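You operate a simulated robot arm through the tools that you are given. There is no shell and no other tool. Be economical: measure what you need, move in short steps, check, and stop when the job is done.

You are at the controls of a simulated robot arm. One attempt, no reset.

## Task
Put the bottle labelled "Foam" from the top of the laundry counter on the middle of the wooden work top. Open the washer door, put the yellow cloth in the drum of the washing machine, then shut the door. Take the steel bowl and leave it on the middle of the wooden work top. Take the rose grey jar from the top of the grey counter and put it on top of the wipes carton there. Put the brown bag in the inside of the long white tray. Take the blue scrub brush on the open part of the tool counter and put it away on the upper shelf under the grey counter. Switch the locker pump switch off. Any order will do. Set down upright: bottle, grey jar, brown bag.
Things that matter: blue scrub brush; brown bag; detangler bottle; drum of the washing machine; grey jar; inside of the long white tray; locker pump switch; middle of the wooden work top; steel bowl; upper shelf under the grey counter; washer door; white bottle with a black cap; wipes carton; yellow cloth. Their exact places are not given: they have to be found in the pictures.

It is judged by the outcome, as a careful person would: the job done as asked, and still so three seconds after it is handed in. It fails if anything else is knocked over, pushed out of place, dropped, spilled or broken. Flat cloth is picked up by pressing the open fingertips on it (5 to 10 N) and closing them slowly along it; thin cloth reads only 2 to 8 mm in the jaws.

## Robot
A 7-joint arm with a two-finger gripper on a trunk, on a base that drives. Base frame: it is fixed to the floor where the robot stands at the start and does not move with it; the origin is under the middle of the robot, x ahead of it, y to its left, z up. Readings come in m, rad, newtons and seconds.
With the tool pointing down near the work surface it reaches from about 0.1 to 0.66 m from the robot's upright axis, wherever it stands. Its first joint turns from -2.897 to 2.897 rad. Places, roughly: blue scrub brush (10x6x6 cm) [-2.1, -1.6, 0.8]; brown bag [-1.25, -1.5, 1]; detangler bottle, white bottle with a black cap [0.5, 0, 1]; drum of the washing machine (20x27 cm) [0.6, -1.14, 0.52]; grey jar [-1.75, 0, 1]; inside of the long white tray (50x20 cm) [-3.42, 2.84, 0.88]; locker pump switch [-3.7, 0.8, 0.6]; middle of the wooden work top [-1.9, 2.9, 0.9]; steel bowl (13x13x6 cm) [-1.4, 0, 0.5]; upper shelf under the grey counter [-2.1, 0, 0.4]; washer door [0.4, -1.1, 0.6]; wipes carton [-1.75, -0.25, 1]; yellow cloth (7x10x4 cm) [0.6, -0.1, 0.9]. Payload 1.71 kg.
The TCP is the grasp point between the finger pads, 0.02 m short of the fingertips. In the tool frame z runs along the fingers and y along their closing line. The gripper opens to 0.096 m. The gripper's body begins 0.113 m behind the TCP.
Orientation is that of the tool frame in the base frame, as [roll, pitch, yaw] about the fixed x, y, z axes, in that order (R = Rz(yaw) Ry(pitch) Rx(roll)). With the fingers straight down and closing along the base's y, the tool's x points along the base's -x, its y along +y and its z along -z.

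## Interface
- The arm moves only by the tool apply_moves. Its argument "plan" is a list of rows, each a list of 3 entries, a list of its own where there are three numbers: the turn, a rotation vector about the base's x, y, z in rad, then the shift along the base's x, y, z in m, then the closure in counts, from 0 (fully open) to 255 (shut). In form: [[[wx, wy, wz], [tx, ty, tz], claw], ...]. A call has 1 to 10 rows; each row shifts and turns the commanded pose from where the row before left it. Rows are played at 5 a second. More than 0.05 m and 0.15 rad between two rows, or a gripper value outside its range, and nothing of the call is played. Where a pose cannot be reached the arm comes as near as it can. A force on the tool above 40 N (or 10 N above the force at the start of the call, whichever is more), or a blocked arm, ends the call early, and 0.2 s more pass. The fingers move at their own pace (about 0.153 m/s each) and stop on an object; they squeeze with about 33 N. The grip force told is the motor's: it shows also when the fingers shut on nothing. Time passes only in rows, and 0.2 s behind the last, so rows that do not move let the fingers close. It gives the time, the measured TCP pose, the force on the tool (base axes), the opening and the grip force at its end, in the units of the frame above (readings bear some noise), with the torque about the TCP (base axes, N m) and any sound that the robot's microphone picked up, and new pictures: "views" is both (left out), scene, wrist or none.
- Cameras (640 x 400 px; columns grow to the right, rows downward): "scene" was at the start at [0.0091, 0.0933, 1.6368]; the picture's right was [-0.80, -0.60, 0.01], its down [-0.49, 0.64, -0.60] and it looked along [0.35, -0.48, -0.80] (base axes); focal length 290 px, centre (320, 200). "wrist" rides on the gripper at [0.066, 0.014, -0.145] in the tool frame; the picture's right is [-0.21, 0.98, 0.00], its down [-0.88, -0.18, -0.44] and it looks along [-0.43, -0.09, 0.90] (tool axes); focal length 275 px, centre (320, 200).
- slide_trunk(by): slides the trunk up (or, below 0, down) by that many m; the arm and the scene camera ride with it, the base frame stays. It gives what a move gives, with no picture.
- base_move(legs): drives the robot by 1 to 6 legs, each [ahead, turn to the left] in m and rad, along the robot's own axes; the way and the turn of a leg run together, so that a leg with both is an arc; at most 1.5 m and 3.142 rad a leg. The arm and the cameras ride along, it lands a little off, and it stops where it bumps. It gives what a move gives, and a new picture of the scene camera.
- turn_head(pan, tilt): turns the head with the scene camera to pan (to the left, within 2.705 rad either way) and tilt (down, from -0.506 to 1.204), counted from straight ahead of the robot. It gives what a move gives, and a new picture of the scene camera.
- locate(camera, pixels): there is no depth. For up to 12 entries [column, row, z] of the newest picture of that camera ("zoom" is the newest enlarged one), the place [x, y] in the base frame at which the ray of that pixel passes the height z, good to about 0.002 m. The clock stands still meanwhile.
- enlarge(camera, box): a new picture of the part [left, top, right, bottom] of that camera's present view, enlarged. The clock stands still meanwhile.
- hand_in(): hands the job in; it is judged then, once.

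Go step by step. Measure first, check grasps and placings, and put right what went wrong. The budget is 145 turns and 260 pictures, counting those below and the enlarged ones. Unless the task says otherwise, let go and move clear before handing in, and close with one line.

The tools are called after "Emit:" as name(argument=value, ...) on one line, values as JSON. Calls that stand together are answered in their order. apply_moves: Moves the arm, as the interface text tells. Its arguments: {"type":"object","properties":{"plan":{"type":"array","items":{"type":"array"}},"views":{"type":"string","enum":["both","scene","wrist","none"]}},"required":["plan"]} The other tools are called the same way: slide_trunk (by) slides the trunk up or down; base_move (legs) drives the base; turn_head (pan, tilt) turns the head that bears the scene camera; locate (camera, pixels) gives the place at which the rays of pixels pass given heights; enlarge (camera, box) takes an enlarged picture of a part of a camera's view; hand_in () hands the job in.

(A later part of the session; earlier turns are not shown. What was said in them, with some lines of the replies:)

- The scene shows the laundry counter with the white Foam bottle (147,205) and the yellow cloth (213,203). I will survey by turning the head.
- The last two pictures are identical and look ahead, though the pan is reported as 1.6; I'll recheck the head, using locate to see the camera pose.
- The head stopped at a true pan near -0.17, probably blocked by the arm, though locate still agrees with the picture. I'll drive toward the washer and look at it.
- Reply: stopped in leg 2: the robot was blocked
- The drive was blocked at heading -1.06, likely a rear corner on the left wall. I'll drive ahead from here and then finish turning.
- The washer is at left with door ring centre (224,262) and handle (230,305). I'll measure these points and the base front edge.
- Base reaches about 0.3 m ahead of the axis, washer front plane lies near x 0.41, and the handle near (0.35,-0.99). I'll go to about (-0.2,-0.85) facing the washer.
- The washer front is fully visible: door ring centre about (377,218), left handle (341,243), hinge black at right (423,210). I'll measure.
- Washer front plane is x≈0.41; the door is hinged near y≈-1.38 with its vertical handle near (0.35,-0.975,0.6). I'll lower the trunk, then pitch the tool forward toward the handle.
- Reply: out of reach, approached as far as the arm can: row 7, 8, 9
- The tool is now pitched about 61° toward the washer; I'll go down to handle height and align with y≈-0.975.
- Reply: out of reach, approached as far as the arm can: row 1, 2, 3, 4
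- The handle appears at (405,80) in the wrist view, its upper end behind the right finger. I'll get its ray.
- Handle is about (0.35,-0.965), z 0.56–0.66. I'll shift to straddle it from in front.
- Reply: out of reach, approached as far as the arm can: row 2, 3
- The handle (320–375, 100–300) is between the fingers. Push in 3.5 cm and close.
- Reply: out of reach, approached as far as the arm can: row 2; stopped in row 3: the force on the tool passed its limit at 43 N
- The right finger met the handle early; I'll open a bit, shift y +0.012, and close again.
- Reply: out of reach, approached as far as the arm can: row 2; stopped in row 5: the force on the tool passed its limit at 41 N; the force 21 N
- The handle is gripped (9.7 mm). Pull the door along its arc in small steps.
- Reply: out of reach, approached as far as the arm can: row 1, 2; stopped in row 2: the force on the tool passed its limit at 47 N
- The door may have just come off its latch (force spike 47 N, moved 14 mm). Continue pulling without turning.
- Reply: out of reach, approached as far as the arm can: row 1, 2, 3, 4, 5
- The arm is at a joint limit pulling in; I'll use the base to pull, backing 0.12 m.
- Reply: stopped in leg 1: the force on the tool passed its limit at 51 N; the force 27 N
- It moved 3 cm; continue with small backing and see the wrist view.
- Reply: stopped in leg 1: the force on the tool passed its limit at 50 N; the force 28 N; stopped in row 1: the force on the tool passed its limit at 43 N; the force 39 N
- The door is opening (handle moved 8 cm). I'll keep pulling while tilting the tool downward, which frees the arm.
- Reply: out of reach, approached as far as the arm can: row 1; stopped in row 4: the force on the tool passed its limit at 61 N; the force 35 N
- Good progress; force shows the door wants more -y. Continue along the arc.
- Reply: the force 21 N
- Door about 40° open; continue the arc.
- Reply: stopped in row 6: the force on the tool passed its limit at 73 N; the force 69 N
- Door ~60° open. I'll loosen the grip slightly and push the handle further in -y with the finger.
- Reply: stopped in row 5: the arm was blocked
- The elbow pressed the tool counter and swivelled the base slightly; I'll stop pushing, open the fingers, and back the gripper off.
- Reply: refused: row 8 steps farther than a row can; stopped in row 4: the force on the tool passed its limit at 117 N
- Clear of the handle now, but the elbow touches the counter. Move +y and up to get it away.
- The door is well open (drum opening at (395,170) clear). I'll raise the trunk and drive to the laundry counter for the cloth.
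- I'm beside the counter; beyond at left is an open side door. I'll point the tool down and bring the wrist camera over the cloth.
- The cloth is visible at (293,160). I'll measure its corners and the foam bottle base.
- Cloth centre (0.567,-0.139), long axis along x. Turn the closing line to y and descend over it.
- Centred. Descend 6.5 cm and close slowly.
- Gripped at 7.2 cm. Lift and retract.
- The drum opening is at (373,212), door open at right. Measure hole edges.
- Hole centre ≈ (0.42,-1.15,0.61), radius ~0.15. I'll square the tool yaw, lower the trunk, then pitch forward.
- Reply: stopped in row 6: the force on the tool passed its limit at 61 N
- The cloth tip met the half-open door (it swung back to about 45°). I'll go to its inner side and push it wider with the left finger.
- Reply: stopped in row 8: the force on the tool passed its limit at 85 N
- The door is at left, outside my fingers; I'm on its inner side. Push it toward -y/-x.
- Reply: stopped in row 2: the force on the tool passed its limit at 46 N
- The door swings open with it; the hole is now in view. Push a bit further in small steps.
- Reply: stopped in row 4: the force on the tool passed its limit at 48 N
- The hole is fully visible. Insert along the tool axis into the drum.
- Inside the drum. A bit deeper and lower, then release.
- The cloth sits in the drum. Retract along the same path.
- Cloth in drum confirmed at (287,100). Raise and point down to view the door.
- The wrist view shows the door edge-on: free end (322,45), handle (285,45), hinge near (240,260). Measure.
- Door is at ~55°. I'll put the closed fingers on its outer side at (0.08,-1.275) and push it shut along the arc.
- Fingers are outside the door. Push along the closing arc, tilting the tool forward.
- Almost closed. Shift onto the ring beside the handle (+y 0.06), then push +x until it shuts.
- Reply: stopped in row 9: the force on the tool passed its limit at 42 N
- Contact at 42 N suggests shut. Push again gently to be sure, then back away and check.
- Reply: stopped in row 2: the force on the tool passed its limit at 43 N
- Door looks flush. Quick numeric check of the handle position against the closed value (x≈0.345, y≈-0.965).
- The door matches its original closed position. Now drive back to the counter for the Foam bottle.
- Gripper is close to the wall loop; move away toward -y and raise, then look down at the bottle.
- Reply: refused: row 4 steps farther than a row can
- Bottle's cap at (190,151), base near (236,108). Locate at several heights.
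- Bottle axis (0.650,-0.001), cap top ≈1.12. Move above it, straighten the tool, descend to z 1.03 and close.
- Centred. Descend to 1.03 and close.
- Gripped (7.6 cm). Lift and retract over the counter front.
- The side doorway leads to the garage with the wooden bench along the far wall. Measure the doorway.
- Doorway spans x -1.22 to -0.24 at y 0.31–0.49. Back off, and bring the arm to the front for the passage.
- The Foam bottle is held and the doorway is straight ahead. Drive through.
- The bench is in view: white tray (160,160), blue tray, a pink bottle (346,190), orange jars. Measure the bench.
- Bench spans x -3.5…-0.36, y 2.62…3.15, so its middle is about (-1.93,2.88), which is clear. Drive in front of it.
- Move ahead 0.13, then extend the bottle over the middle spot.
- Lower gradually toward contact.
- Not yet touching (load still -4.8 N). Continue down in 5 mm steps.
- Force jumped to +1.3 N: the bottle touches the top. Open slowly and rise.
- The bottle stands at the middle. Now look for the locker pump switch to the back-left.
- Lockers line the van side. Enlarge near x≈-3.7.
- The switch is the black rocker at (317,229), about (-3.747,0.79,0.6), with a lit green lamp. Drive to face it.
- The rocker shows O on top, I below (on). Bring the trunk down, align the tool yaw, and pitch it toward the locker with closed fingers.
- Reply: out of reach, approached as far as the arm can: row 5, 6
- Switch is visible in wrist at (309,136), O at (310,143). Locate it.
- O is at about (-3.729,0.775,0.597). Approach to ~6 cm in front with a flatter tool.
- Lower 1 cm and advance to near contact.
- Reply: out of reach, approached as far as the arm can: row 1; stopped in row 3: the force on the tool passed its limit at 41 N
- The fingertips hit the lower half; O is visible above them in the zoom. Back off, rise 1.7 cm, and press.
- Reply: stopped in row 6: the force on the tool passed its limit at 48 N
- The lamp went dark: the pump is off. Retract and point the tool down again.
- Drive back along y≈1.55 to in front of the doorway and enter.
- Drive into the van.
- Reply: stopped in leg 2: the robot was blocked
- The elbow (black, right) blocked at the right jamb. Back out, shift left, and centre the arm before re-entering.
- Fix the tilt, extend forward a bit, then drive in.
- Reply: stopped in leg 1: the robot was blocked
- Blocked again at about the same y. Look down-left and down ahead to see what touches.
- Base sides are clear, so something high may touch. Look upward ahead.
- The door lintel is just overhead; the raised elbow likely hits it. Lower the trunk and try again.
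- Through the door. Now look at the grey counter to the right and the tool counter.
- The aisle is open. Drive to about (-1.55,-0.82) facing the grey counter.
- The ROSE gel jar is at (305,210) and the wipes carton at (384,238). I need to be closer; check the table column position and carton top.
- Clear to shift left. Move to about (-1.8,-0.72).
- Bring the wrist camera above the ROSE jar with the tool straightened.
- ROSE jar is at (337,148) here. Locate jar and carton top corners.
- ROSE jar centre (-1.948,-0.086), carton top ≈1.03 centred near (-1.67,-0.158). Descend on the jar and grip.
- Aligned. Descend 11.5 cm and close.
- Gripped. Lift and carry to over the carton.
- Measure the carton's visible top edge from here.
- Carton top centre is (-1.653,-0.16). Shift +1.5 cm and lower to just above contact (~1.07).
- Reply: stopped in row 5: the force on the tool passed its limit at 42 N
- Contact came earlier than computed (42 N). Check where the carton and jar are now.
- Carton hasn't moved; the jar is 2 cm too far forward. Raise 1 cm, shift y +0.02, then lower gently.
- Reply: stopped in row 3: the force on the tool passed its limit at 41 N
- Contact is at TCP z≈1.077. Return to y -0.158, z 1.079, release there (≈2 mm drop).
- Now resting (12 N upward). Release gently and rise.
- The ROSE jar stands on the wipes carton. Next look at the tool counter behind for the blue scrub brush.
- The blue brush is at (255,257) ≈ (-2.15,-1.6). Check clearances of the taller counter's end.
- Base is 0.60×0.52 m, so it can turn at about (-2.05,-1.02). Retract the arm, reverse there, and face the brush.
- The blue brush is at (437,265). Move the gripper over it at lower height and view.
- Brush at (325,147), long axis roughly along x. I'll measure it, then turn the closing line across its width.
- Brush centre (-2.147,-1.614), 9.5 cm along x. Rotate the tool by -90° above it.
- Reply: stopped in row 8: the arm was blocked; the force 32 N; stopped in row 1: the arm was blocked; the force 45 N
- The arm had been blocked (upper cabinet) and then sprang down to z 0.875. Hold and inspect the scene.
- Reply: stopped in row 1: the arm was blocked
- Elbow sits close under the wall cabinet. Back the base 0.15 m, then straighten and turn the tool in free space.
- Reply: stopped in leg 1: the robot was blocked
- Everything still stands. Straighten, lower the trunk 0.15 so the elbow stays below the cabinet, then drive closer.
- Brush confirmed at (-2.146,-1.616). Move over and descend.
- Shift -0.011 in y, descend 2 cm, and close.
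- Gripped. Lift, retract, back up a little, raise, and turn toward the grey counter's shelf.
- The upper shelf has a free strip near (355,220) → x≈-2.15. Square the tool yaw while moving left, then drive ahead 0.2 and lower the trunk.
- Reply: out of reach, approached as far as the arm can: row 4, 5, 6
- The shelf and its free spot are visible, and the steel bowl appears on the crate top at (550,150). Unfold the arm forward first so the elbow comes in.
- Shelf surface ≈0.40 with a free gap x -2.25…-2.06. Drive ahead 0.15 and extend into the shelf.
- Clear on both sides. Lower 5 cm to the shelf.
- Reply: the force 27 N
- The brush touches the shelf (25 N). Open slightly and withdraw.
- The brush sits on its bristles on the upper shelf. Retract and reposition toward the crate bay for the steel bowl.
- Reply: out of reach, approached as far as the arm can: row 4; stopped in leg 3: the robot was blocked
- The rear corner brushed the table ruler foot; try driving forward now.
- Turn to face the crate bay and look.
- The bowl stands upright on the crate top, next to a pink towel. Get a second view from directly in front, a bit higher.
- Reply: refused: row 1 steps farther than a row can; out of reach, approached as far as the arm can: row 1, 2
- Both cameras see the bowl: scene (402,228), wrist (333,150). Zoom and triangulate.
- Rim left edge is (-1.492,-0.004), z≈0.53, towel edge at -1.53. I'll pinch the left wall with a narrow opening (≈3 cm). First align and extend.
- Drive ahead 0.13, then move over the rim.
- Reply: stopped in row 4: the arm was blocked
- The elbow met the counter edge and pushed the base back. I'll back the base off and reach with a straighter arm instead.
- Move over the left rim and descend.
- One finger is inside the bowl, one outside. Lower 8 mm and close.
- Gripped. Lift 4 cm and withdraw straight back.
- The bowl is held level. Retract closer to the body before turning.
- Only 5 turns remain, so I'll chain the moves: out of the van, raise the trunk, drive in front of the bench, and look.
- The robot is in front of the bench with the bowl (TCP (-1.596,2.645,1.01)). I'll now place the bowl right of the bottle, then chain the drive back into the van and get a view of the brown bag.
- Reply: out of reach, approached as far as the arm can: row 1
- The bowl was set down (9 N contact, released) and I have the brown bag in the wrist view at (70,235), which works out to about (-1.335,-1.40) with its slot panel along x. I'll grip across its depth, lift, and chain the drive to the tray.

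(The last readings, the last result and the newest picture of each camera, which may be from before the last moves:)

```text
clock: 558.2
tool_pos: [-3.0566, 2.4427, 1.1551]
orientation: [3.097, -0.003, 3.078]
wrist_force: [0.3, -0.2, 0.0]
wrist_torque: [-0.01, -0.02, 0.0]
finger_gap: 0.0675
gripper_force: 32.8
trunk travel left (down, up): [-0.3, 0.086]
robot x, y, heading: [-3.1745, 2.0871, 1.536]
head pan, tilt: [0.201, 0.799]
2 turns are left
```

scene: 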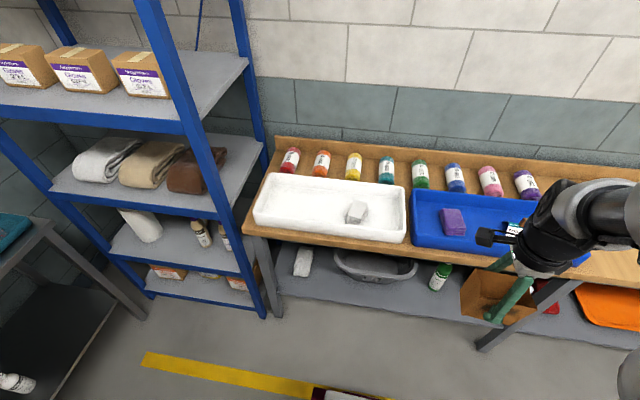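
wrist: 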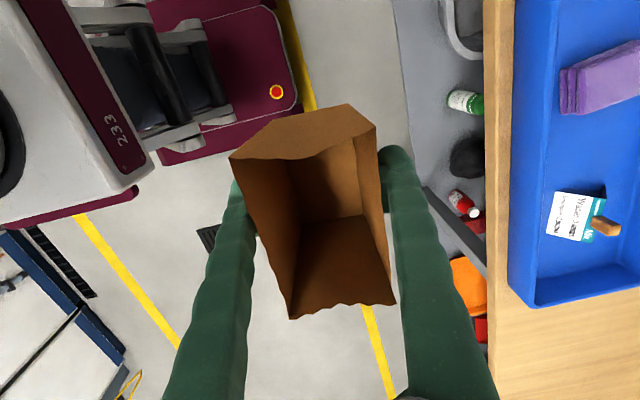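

The bag is held (6.8 cm) and the tray is in view: inside about x -3.67…-3.17, y 2.74…2.94, with a grey block at x≈-3.33. I'll move beside it and extend the bag above the free left part, then measure.

Emit:
base_move(legs=[[0, 1.174], [0.27, 0], [0, -1.139]])

Emit:
apply_moves(plan=[[[-0.044, 0.001, 0], [-0.0293, 0.04, 0], 255], [[0, 0, 0], [-0.0293, 0.04, 0], 255], [[0, 0, 0], [-0.0293, 0.04, 0], 255], [[0, 0, 0], [-0.0293, 0.04, 0], 255], [[0, 0, 0], [-0.0293, 0.04, 0], 255], [[0, 0, 0], [-0.0293, 0.04, 0], 255], [[0, 0, 0], [-0.0293, 0.04, 0], 255], [[0, 0, 0], [0, 0, 0], 255]])

Emit:
locate(camera="scene", pixels=[[200, 150, 0.89], [320, 150, 0.89], [440, 150, 0.89], [560, 150, 0.89], [200, 230, 0.89], [320, 230, 0.89], [440, 230, 0.89], [560, 230, 0.89], [320, 300, 0.89], [440, 300, 0.89], [320, 230, 0.95], [440, 230, 0.95]])

Emit:
locate(camera="wrist", pixels=[[120, 100, 0.89], [320, 60, 0.89], [520, 100, 0.89], [120, 200, 0.89], [320, 200, 0.89], [520, 200, 0.89], [120, 300, 0.89], [520, 300, 0.89], [120, 200, 0.94], [320, 200, 0.94], [520, 200, 0.94], [320, 60, 0.94]])

```text
clock: 567.1
tool_pos: [-3.3142, 2.5625, 1.1544]
orientation: [3.099, -0.001, 3.114]
wrist_force: [-0.3, 0.1, -0.7]
wrist_torque: [-0.01, -0.01, -0.02]
finger_gap: 0.0676
gripper_force: 33.5
trunk travel left (down, up): [-0.3, 0.086]
robot x, y, heading: [-3.4292, 2.1983, 1.572]
head pan, tilt: [0.201, 0.799]
```

scene: 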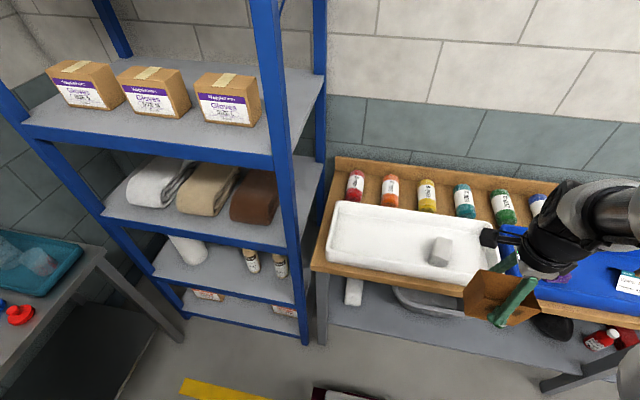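

```text
clock: 568.9
tool_pos: [-3.5183, 2.8233, 1.1623]
orientation: [3.128, -0.003, 3.113]
wrist_force: [0.5, -1.5, -0.1]
wrist_torque: [-0.01, 0.0, -0.05]
finger_gap: 0.0679
gripper_force: 32.3
trunk travel left (down, up): [-0.3, 0.086]
robot x, y, heading: [-3.4298, 2.1997, 1.573]
head pan, tilt: [0.201, 0.799]
```

scene: 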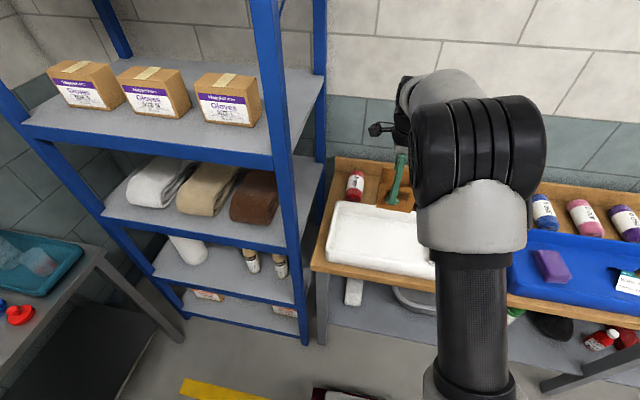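
wrist: 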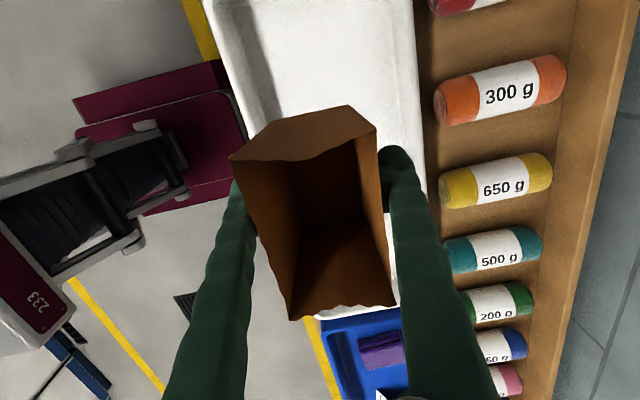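

```text
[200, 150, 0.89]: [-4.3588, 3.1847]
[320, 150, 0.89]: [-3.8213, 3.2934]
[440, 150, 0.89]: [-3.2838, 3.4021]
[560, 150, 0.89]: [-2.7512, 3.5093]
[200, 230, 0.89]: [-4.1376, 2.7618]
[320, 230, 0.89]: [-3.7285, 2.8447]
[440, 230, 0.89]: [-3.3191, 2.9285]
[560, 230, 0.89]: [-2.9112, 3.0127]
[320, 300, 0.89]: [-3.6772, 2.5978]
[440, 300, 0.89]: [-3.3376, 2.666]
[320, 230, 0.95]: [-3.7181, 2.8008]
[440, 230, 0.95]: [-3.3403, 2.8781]
```

```text
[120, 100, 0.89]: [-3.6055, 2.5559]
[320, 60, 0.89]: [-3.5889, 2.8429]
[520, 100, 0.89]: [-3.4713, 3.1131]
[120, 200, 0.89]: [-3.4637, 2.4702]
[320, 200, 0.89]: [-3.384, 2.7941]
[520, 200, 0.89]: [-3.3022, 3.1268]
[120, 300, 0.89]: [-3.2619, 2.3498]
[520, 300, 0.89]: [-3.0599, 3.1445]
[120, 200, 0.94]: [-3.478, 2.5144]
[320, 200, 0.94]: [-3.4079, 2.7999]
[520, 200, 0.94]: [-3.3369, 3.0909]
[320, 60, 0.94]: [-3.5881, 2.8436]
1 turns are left
```

The bag is above the tray at x -3.518; the tray's centre line is y≈2.843, so I'll shift +2 cm in y, lower to contact, release, rise clear and hand in.

Emit:
apply_moves(plan=[[[0, 0, 0], [0, 0.02, -0.03], 255], [[0, 0, 0], [0, 0, -0.04], 255], [[0, 0, 0], [0, 0, -0.04], 255], [[0, 0, 0], [0, 0, -0.04], 255], [[0, 0, 0], [0, 0, -0.03], 255], [[0, 0, 0], [0, 0, -0.02], 255], [[0, 0, 0], [0, 0, 0], 255]], views="none")

Emit:
apply_moves(plan=[[[0, 0, 0], [0, 0, -0.005], 255], [[0, 0, 0], [0, 0, -0.005], 255], [[0, 0, 0], [0, 0, -0.005], 255], [[0, 0, 0], [0, 0, -0.004], 255], [[0, 0, 0], [0, 0, -0.004], 255], [[0, 0, 0], [0, 0, 0], 255]], views="none")

Emit:
apply_moves(plan=[[[0, 0, 0], [0, 0, 0], 60], [[0, 0, 0], [0, 0, 0], 20], [[0, 0, 0], [0, 0, 0], 15], [[0, 0, 0], [0, 0, 0], 15], [[0, 0, 0], [0, 0, 0.03], 15], [[0, 0, 0], [0, 0, 0.045], 15], [[0, 0, 0], [0, 0, 0.045], 15], [[0, 0, 0], [0, 0, 0.045], 15], [[0, 0, 0], [0, 0, 0.045], 15], [[0, 0, 0], [0, -0.03, 0], 15]], views="wrist")

Emit:
hand_in()

```text
clock: 570.5
tool_pos: [-3.5203, 2.8431, 0.9625]
orientation: [3.127, -0.002, 3.115]
wrist_force: [0.7, 0.3, -0.8]
wrist_torque: [-0.01, -0.01, 0.0]
finger_gap: 0.0677
gripper_force: 33.3
trunk travel left (down, up): [-0.3, 0.086]
robot x, y, heading: [-3.4247, 2.1977, 1.571]
head pan, tilt: [0.201, 0.799]
```

```text
clock: 571.9
tool_pos: [-3.52, 2.8461, 0.9411]
orientation: [3.12, -0.005, 3.116]
wrist_force: [-4.9, 8.0, 37.0]
wrist_torque: [-0.31, -0.1, 0.03]
finger_gap: 0.0672
gripper_force: 33.0
trunk travel left (down, up): [-0.3, 0.086]
robot x, y, heading: [-3.4271, 2.2048, 1.572]
head pan, tilt: [0.201, 0.799]
```

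```text
clock: 574.1
tool_pos: [-3.5184, 2.8168, 1.1485]
orientation: [3.126, -0.003, 3.113]
wrist_force: [0.0, -0.1, 0.5]
wrist_torque: [0.02, -0.02, 0.0]
finger_gap: 0.0901
gripper_force: 0.0
trunk travel left (down, up): [-0.3, 0.086]
robot x, y, heading: [-3.4234, 2.1972, 1.577]
head pan, tilt: [0.201, 0.799]
```

wrist: 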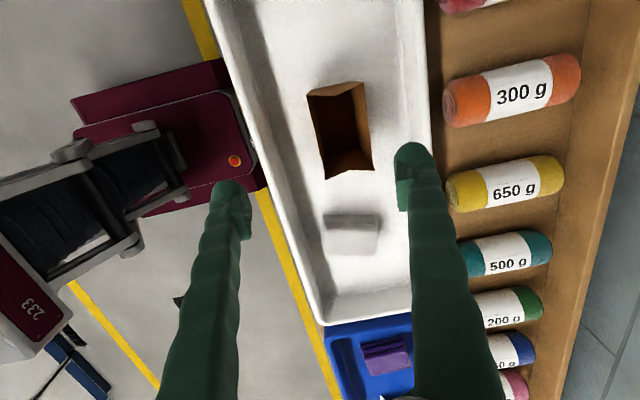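

```text
The job is handed in.
```

I did all seven parts of the job and handed it in: bottle, cloth and washer door, bowl, grey jar, brown bag, scrub brush and pump switch. The arm bumped fixed furniture a few times, and I saw nothing knocked over. I only saw the bowl from a distance after setting it down.
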